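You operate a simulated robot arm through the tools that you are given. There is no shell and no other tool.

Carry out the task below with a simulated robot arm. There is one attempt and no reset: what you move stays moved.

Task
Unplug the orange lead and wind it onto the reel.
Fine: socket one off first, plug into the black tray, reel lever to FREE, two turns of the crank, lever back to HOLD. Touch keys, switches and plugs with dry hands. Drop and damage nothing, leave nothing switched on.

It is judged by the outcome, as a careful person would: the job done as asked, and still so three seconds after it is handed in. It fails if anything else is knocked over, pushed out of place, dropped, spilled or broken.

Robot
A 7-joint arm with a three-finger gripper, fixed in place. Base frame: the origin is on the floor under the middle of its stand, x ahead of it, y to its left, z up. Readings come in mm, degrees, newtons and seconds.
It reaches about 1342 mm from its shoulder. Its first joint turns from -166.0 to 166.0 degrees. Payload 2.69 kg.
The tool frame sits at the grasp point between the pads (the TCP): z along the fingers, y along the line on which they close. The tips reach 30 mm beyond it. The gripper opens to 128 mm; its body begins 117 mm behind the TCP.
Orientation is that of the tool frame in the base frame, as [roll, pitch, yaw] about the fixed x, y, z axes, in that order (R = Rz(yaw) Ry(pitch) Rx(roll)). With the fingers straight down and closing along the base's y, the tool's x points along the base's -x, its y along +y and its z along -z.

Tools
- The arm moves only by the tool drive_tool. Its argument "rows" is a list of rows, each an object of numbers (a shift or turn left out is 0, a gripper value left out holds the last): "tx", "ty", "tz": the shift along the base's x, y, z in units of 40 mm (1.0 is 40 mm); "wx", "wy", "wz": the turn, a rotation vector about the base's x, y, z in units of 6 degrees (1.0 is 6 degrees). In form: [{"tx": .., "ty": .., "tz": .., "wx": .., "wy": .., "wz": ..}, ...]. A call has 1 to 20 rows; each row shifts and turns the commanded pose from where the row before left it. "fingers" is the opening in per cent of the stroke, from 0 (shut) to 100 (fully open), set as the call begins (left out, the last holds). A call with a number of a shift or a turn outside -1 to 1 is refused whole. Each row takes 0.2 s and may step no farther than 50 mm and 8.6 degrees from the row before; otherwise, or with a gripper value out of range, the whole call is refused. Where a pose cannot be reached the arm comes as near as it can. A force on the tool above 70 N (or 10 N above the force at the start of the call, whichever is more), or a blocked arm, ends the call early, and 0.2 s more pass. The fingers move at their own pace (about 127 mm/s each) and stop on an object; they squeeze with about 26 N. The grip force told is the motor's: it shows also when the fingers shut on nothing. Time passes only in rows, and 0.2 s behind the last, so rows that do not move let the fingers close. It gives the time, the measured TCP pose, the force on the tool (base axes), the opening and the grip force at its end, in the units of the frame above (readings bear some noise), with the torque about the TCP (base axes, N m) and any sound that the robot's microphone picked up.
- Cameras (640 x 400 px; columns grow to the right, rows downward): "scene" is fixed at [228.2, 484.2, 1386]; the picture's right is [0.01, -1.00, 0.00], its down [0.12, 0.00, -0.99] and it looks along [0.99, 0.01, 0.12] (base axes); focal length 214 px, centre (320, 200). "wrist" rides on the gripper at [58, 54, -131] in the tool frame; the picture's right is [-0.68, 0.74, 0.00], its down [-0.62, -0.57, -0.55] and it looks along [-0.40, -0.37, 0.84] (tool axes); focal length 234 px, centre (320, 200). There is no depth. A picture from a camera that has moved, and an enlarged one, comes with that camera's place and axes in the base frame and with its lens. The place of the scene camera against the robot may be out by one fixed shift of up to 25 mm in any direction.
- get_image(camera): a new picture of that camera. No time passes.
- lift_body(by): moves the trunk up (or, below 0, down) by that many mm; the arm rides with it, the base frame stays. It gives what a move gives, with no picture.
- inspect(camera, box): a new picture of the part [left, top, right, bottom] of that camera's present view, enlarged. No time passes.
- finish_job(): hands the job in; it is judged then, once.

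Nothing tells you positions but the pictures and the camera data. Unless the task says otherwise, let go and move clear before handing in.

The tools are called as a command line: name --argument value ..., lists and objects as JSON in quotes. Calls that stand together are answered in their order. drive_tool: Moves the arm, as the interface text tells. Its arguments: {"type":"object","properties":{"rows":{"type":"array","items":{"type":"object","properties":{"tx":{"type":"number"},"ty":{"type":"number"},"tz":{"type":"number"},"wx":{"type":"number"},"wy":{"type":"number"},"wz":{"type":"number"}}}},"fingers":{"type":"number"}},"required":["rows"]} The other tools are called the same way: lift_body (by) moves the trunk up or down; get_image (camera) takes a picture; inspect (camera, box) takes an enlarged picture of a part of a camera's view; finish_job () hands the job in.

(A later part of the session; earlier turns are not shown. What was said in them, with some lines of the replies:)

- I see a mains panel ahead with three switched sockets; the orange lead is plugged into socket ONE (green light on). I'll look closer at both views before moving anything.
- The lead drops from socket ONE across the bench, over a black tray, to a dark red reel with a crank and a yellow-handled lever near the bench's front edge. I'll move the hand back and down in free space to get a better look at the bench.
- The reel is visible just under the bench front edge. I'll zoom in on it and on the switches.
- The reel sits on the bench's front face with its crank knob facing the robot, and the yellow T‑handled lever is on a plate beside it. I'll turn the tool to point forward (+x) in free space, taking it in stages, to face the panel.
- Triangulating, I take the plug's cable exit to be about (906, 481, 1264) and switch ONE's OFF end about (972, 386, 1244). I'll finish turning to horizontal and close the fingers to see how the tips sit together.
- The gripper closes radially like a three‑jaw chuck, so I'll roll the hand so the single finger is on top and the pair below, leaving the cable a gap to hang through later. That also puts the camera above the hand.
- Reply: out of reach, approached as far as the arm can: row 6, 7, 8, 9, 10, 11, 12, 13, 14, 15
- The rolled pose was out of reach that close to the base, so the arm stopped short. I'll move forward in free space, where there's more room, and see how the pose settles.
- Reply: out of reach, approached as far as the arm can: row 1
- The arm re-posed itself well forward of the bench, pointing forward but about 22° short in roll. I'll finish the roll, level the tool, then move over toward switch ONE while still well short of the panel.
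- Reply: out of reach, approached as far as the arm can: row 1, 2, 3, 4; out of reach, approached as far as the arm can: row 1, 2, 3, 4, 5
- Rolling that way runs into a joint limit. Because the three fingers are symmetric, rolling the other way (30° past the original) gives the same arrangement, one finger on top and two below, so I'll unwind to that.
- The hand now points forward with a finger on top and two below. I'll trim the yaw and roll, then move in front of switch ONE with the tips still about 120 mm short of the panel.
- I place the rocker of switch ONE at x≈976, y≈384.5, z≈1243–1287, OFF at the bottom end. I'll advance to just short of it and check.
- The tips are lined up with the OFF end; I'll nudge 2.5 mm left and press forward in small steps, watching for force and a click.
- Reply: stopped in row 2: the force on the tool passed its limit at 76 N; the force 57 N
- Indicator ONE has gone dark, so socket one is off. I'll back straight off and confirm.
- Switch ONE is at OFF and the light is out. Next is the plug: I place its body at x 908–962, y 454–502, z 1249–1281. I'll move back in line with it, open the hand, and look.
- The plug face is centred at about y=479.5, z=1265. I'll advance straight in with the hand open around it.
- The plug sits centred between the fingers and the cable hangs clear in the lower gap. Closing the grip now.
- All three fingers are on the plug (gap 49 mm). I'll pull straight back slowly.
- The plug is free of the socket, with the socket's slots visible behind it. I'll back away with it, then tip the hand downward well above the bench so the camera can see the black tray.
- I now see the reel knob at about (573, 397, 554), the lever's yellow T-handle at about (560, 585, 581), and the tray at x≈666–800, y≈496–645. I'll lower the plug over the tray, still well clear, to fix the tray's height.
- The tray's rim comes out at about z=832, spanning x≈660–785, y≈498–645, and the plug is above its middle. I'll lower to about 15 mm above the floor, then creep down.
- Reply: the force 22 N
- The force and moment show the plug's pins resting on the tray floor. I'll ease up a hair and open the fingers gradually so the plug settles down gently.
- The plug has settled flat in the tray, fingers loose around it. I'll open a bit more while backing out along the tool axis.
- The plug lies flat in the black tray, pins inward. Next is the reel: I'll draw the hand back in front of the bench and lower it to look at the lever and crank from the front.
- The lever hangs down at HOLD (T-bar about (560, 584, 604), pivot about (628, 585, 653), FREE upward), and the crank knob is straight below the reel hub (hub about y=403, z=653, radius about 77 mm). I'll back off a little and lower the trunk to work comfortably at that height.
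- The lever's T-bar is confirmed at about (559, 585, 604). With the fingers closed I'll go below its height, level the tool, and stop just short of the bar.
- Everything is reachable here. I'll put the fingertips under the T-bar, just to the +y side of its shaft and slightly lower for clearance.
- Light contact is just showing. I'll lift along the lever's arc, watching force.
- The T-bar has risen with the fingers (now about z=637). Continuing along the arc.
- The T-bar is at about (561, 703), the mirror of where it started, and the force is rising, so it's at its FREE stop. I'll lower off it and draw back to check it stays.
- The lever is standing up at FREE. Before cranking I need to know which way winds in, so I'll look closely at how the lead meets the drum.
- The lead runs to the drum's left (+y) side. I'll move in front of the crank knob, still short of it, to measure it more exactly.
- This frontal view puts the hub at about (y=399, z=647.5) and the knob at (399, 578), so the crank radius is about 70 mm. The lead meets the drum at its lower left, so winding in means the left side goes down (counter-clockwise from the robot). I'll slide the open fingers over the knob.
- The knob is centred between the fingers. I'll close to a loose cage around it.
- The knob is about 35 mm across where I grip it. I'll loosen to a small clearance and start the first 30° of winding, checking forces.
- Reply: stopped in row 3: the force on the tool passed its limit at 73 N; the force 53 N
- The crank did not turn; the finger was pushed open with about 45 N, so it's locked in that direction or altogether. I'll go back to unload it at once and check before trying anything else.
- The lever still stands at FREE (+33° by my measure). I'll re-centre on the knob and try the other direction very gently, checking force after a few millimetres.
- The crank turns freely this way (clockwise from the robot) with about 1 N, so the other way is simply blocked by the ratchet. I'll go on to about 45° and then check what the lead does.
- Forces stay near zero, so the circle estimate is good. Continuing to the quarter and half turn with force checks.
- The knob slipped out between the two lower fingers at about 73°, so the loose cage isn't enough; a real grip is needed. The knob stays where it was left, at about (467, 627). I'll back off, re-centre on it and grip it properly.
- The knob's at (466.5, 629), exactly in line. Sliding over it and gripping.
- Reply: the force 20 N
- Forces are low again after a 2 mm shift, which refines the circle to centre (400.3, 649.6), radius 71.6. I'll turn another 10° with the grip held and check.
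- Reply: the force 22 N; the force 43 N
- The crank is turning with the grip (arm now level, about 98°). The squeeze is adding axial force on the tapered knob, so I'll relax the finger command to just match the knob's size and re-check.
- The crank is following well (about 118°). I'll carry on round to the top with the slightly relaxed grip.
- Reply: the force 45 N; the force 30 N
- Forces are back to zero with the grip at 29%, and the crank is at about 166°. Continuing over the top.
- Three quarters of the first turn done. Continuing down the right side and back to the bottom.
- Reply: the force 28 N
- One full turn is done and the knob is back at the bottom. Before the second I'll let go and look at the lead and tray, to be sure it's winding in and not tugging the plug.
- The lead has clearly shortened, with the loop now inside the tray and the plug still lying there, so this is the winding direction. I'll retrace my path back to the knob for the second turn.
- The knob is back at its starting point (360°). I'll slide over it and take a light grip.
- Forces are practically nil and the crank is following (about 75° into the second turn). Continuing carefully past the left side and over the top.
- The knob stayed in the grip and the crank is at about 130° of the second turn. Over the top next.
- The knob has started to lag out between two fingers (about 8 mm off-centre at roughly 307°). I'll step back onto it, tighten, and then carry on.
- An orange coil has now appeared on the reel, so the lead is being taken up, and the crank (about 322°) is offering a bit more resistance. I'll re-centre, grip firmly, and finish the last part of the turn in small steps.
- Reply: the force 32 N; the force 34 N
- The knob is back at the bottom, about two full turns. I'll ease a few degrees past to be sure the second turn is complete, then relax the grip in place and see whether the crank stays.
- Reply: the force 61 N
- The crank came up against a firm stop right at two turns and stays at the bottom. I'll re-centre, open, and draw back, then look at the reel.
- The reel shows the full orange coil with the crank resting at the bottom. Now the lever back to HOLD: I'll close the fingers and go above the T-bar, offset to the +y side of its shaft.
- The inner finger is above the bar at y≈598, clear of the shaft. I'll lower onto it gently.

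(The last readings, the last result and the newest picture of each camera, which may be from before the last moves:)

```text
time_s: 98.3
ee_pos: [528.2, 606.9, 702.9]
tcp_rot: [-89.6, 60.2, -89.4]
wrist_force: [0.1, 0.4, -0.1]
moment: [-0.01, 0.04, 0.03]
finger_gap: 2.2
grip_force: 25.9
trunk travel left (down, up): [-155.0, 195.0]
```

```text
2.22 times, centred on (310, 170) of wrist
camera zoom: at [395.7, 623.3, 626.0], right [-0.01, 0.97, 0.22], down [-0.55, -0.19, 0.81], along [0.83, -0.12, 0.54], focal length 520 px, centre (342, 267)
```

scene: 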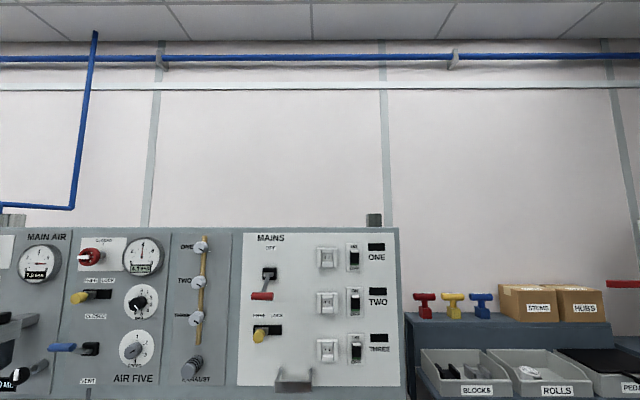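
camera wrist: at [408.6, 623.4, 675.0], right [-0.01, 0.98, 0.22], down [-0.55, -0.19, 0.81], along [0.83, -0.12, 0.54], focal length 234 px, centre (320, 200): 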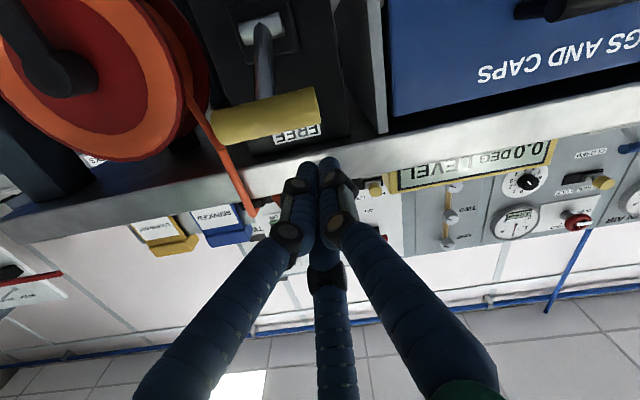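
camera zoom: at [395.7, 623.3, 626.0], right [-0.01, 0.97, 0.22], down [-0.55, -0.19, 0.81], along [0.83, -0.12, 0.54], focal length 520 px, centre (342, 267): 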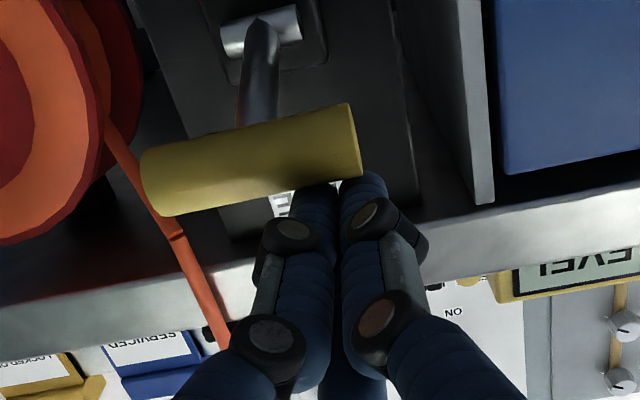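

The T-bar is moving down with the fingers (about +15° now). Continuing along the arc.

drive_tool --rows '[{"tx": -0.04, "tz": -0.21}, {"tx": 0.0, "tz": -0.22}, {"tx": 0.02, "tz": -0.22}]'

drive_tool --rows '[{"tx": 0.04, "tz": -0.22}, {"tx": 0.07, "tz": -0.21}]'

inspect --camera "wrist" --box '[200, 80, 420, 260]'

```text
time_s: 99.1
ee_pos: [528.1, 606.7, 677.7]
tcp_rot: [-89.6, 60.4, -89.4]
wrist_force: [-0.6, 0.2, 0.2]
moment: [0.0, -0.02, 0.0]
finger_gap: 2.2
grip_force: 25.4
trunk travel left (down, up): [-155.0, 195.0]
```

```text
time_s: 99.7
ee_pos: [531.0, 606.9, 660.2]
tcp_rot: [-89.6, 60.2, -89.5]
wrist_force: [0.2, -0.2, 0.2]
moment: [0.01, -0.01, 0.0]
finger_gap: 2.3
grip_force: 26.0
trunk travel left (down, up): [-155.0, 195.0]
```

```text
2.22 times, centred on (310, 170) of wrist
camera zoom: at [399.6, 623.1, 582.4], right [-0.01, 0.97, 0.22], down [-0.55, -0.19, 0.81], along [0.83, -0.12, 0.54], focal length 520 px, centre (342, 267)
```

zoom: 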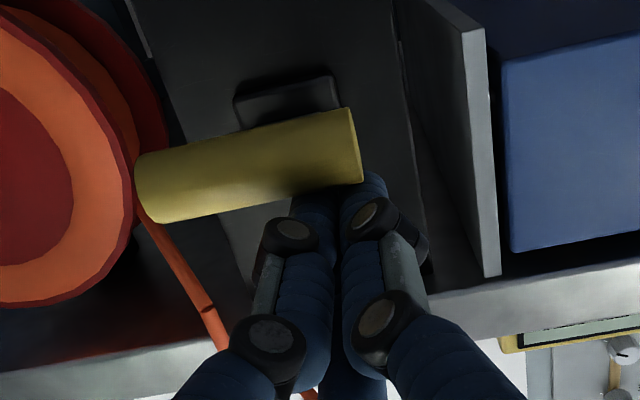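

drive_tool --rows '[{"tx": 0.06, "tz": -0.18}, {"tx": 0.07, "tz": -0.18}]'

drive_tool --rows '[{"tx": 0.1, "tz": -0.19}, {"tx": 0.11, "tz": -0.19}]'

inspect --camera "wrist" --box '[200, 80, 420, 260]'

```text
time_s: 100.3
ee_pos: [538.5, 607.4, 647.4]
tcp_rot: [-89.5, 60.3, -89.3]
wrist_force: [0.2, -0.4, 0.4]
moment: [-0.02, 0.0, 0.04]
finger_gap: 2.4
grip_force: 25.9
trunk travel left (down, up): [-155.0, 195.0]
```

```text
time_s: 100.9
ee_pos: [546.0, 606.9, 632.2]
tcp_rot: [-89.6, 60.2, -89.4]
wrist_force: [-0.4, 0.2, -0.5]
moment: [0.02, 0.05, 0.0]
finger_gap: 2.0
grip_force: 26.2
trunk travel left (down, up): [-155.0, 195.0]
```

```text
2.22 times, centred on (310, 170) of wrist
camera zoom: at [413.7, 623.3, 553.9], right [0.0, 0.98, 0.22], down [-0.55, -0.19, 0.81], along [0.83, -0.12, 0.54], focal length 520 px, centre (342, 267)
```

zoom: 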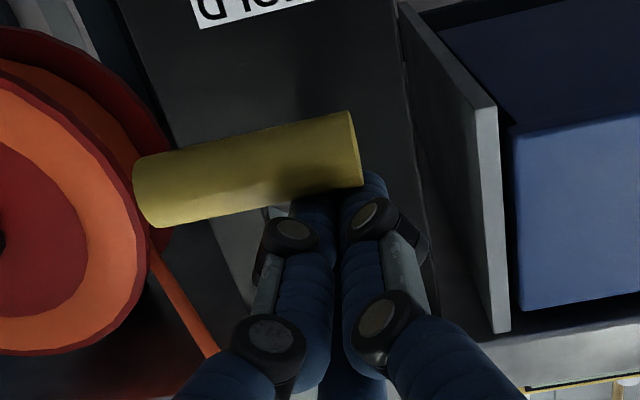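

The bar is at about z=605, near its original HOLD place. I'll press slightly further until the stop is felt.

drive_tool --rows '[{"tx": 0.04, "tz": -0.08}, {"tx": 0.03, "tz": -0.08}]'

inspect --camera "wrist" --box '[200, 80, 420, 260]'

```text
time_s: 101.5
ee_pos: [548.7, 608.3, 629.9]
tcp_rot: [-89.2, 60.5, -88.9]
wrist_force: [-8.1, -7.9, 29.4]
moment: [-0.15, -0.23, -0.26]
finger_gap: 6.1
grip_force: 31.1
trunk travel left (down, up): [-155.0, 195.0]
```

```text
2.22 times, centred on (310, 170) of wrist
camera zoom: at [416.9, 624.9, 551.1], right [-0.01, 0.97, 0.23], down [-0.55, -0.19, 0.81], along [0.83, -0.12, 0.54], focal length 520 px, centre (342, 267)
```

zoom: 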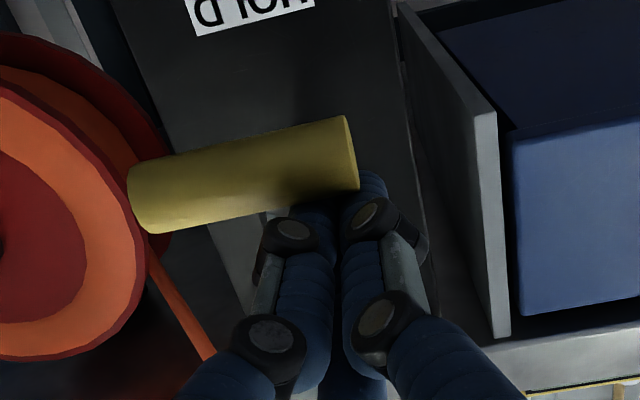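

The stop is firm at 29 N, so the lever is back at HOLD. I'll lift off and draw straight back.

drive_tool --rows '[{"tz": 0.3}, {"tz": 0.3}, {"tx": -0.9}, {"tx": -0.9}, {"tx": -0.6}]'

get_image --camera "wrist"

inspect --camera "wrist" --box '[140, 60, 420, 260]'

```text
time_s: 102.7
ee_pos: [454.5, 606.5, 648.7]
tcp_rot: [-89.5, 60.2, -89.5]
wrist_force: [-0.1, 0.4, -0.8]
moment: [0.02, -0.03, 0.0]
finger_gap: 1.8
grip_force: 31.3
trunk travel left (down, up): [-155.0, 195.0]
```

```text
taken
camera wrist: at [321.6, 622.8, 571.2], right [-0.01, 0.98, 0.22], down [-0.55, -0.19, 0.81], along [0.83, -0.12, 0.54], focal length 234 px, centre (320, 200)
```

wrist: 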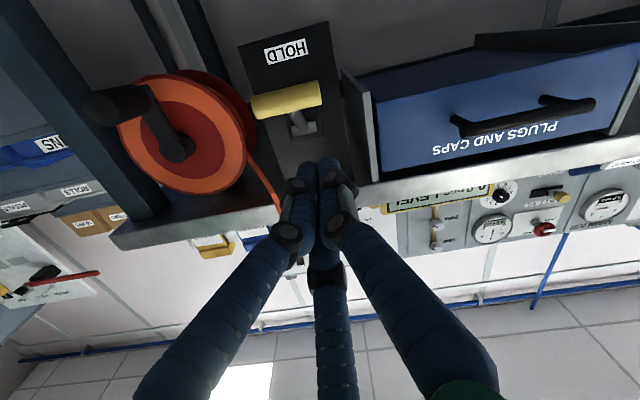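

```text
2.00 times, centred on (280, 160) of wrist
camera zoom: at [321.6, 622.8, 571.2], right [-0.01, 0.98, 0.22], down [-0.55, -0.19, 0.81], along [0.83, -0.12, 0.54], focal length 468 px, centre (400, 280)
```

zoom: 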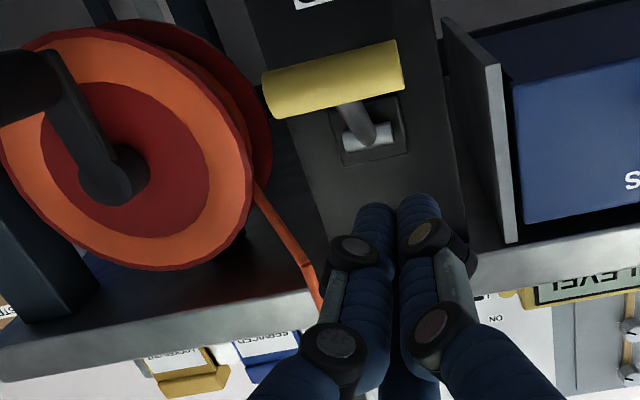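

The lever is down at HOLD and the coil is on the reel. A last look at the tray and sockets: I'll raise the hand in the clear space in front of the bench and tip the camera down.

drive_tool --rows '[{"tz": 0.9, "ty": -0.3, "wy": 1}, {"tz": 0.9, "ty": -0.3, "wy": 1}, {"tz": 0.9, "ty": -0.3, "wy": 1}, {"tz": 0.9, "ty": -0.3, "wy": 1}, {"tz": 0.9, "ty": -0.3, "wy": 1}, {"tz": 0.9, "ty": -0.3, "wy": 1}, {"tz": 0.9, "ty": -0.3, "wy": 1}, {"tz": 0.9, "wy": 0.5}, {"tz": 0.9, "tx": 0.4}, {"tz": 0.6, "tx": 0.8, "wy": 1}, {"tz": 0.6, "tx": 0.8, "wy": 1}, {"tx": 0.6, "wy": 1}]' --fingers 0

get_image --camera "wrist"

get_image --camera "scene"

```text
time_s: 105.3
ee_pos: [555.2, 522.6, 1019.6]
tcp_rot: [-166.0, 23.5, -147.3]
wrist_force: [0.1, -1.2, 0.3]
moment: [0.03, -0.02, 0.03]
finger_gap: 2.2
grip_force: 31.1
trunk travel left (down, up): [-155.0, 195.0]
```

```text
taken
camera wrist: at [424.9, 538.8, 1101.7], right [0.2, 0.97, 0.11], down [0.48, -0.19, 0.86], along [0.86, -0.12, -0.5], focal length 234 px, centre (320, 200)
```

wrist: 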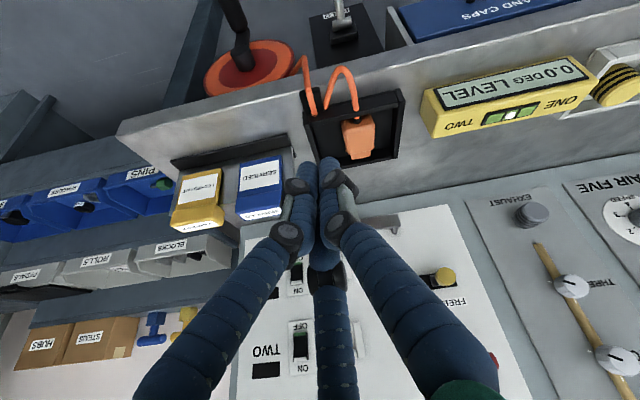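

```text
taken
```

scene: 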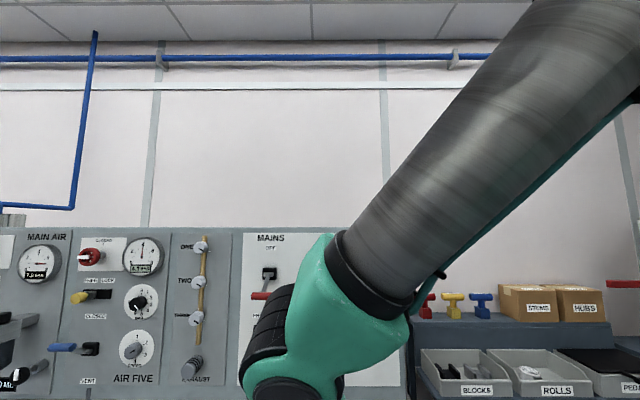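

inspect --camera "wrist" --box '[180, 0, 420, 180]'

inspect --camera "wrist" --box '[240, 230, 480, 400]'

```text
2.22 times, centred on (300, 90) of wrist
camera zoom: at [424.9, 538.8, 1101.7], right [0.2, 0.97, 0.11], down [0.48, -0.19, 0.86], along [0.86, -0.12, -0.5], focal length 520 px, centre (364, 444)
```

zoom: 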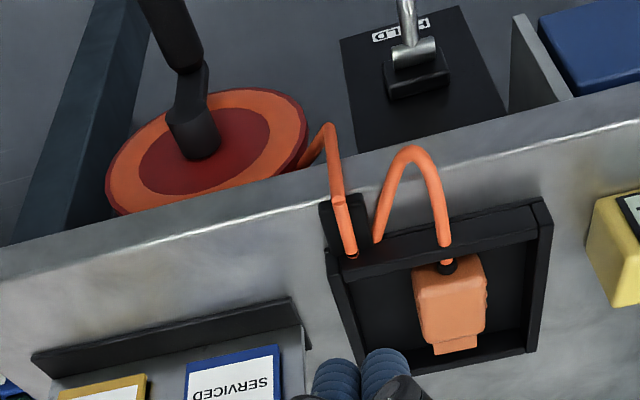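

```text
2.35 times, centred on (360, 315) of wrist
camera zoom: at [424.9, 538.8, 1101.7], right [0.2, 0.97, 0.11], down [0.48, -0.19, 0.86], along [0.86, -0.12, -0.5], focal length 551 px, centre (226, -71)
```

zoom: 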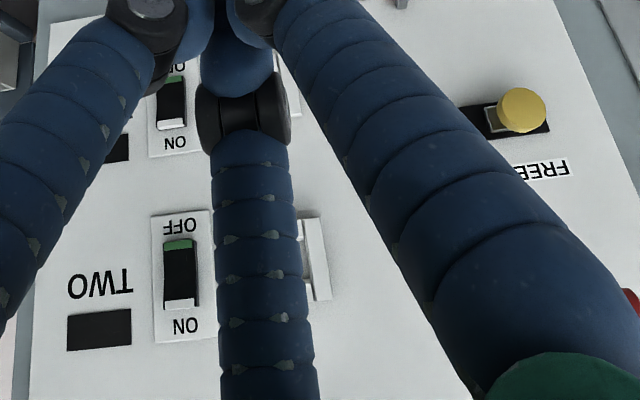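

Everything is in place: the plug lies in the black tray, the lead is wound on the reel with the crank at rest, the lever is at HOLD, and the socket lights are dark. I'll draw the hand back clear of the bench and take one final look.

drive_tool --rows '[{"tx": -0.8, "tz": 0.5}, {"tx": -0.8, "tz": 0.5}, {"tx": -0.6, "tz": 0.5}, {}, {}]'

get_image --camera "wrist"

inspect --camera "scene" --box '[230, 220, 410, 400]'

```text
time_s: 106.5
ee_pos: [467.5, 520.8, 1081.2]
tcp_rot: [-165.8, 23.5, -147.2]
wrist_force: [0.3, -0.5, 0.7]
moment: [0.01, 0.01, -0.02]
finger_gap: 2.3
grip_force: 30.8
trunk travel left (down, up): [-155.0, 195.0]
```

```text
taken
camera wrist: at [337.2, 537.5, 1161.7], right [0.2, 0.97, 0.11], down [0.47, -0.19, 0.86], along [0.86, -0.12, -0.5], focal length 234 px, centre (320, 200)
```

wrist: 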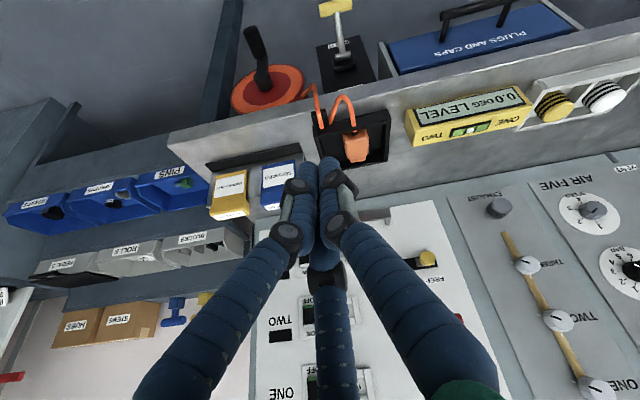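

```text
2.22 times, centred on (320, 310) of scene
camera zoom: at [228.2, 484.2, 1386.0], right [0.01, -1.0, 0.0], down [0.12, 0.0, -0.99], along [0.99, 0.01, 0.12], focal length 477 px, centre (320, -44)
```

zoom: 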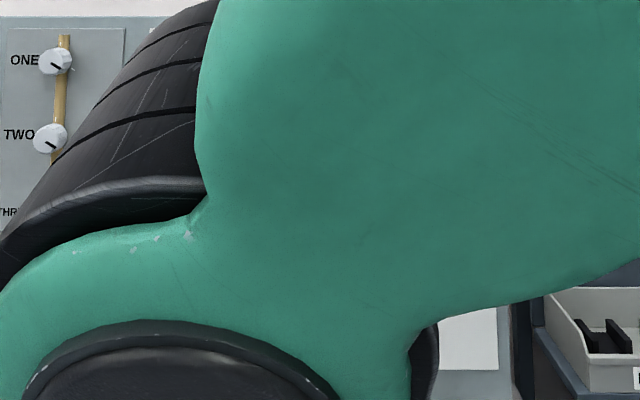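

The plug is settled in the black tray, the lead is on the reel, the lever is at HOLD, socket one is off with its light dark, and the hand is clear. I'm handing the job in.

finish_job

```text
The job is handed in.
```

The orange lead is unplugged and wound onto the reel, and I've handed the job in.

- **Socket one:** I switched it off first and its light went out. I then pulled the plug straight out.
- **Plug:** it's lying flat in the black tray, with only a short loop of lead left outside the reel.
- **Reel:** with the lever at FREE, I gave the crank two full turns and it came up against a stop. The lever is back at HOLD.
- **Wrong direction at first:** I tried the crank counter-clockwise and it was locked, so I backed off. It turns clockwise as seen from the robot. I then checked the lead was shortening before going on.
- **Grip slips:** the knob slipped out of the gripper once on the first turn, and started to slip again near the end of the second. I re-gripped it both times.
- **Left as found:** I read "leave nothing switched on" as meaning the sockets. Sockets two and three were already off, and I left the MAINS lever at ON.

I saw nothing dropped, knocked or moved out of place. The hand is clear of the bench.
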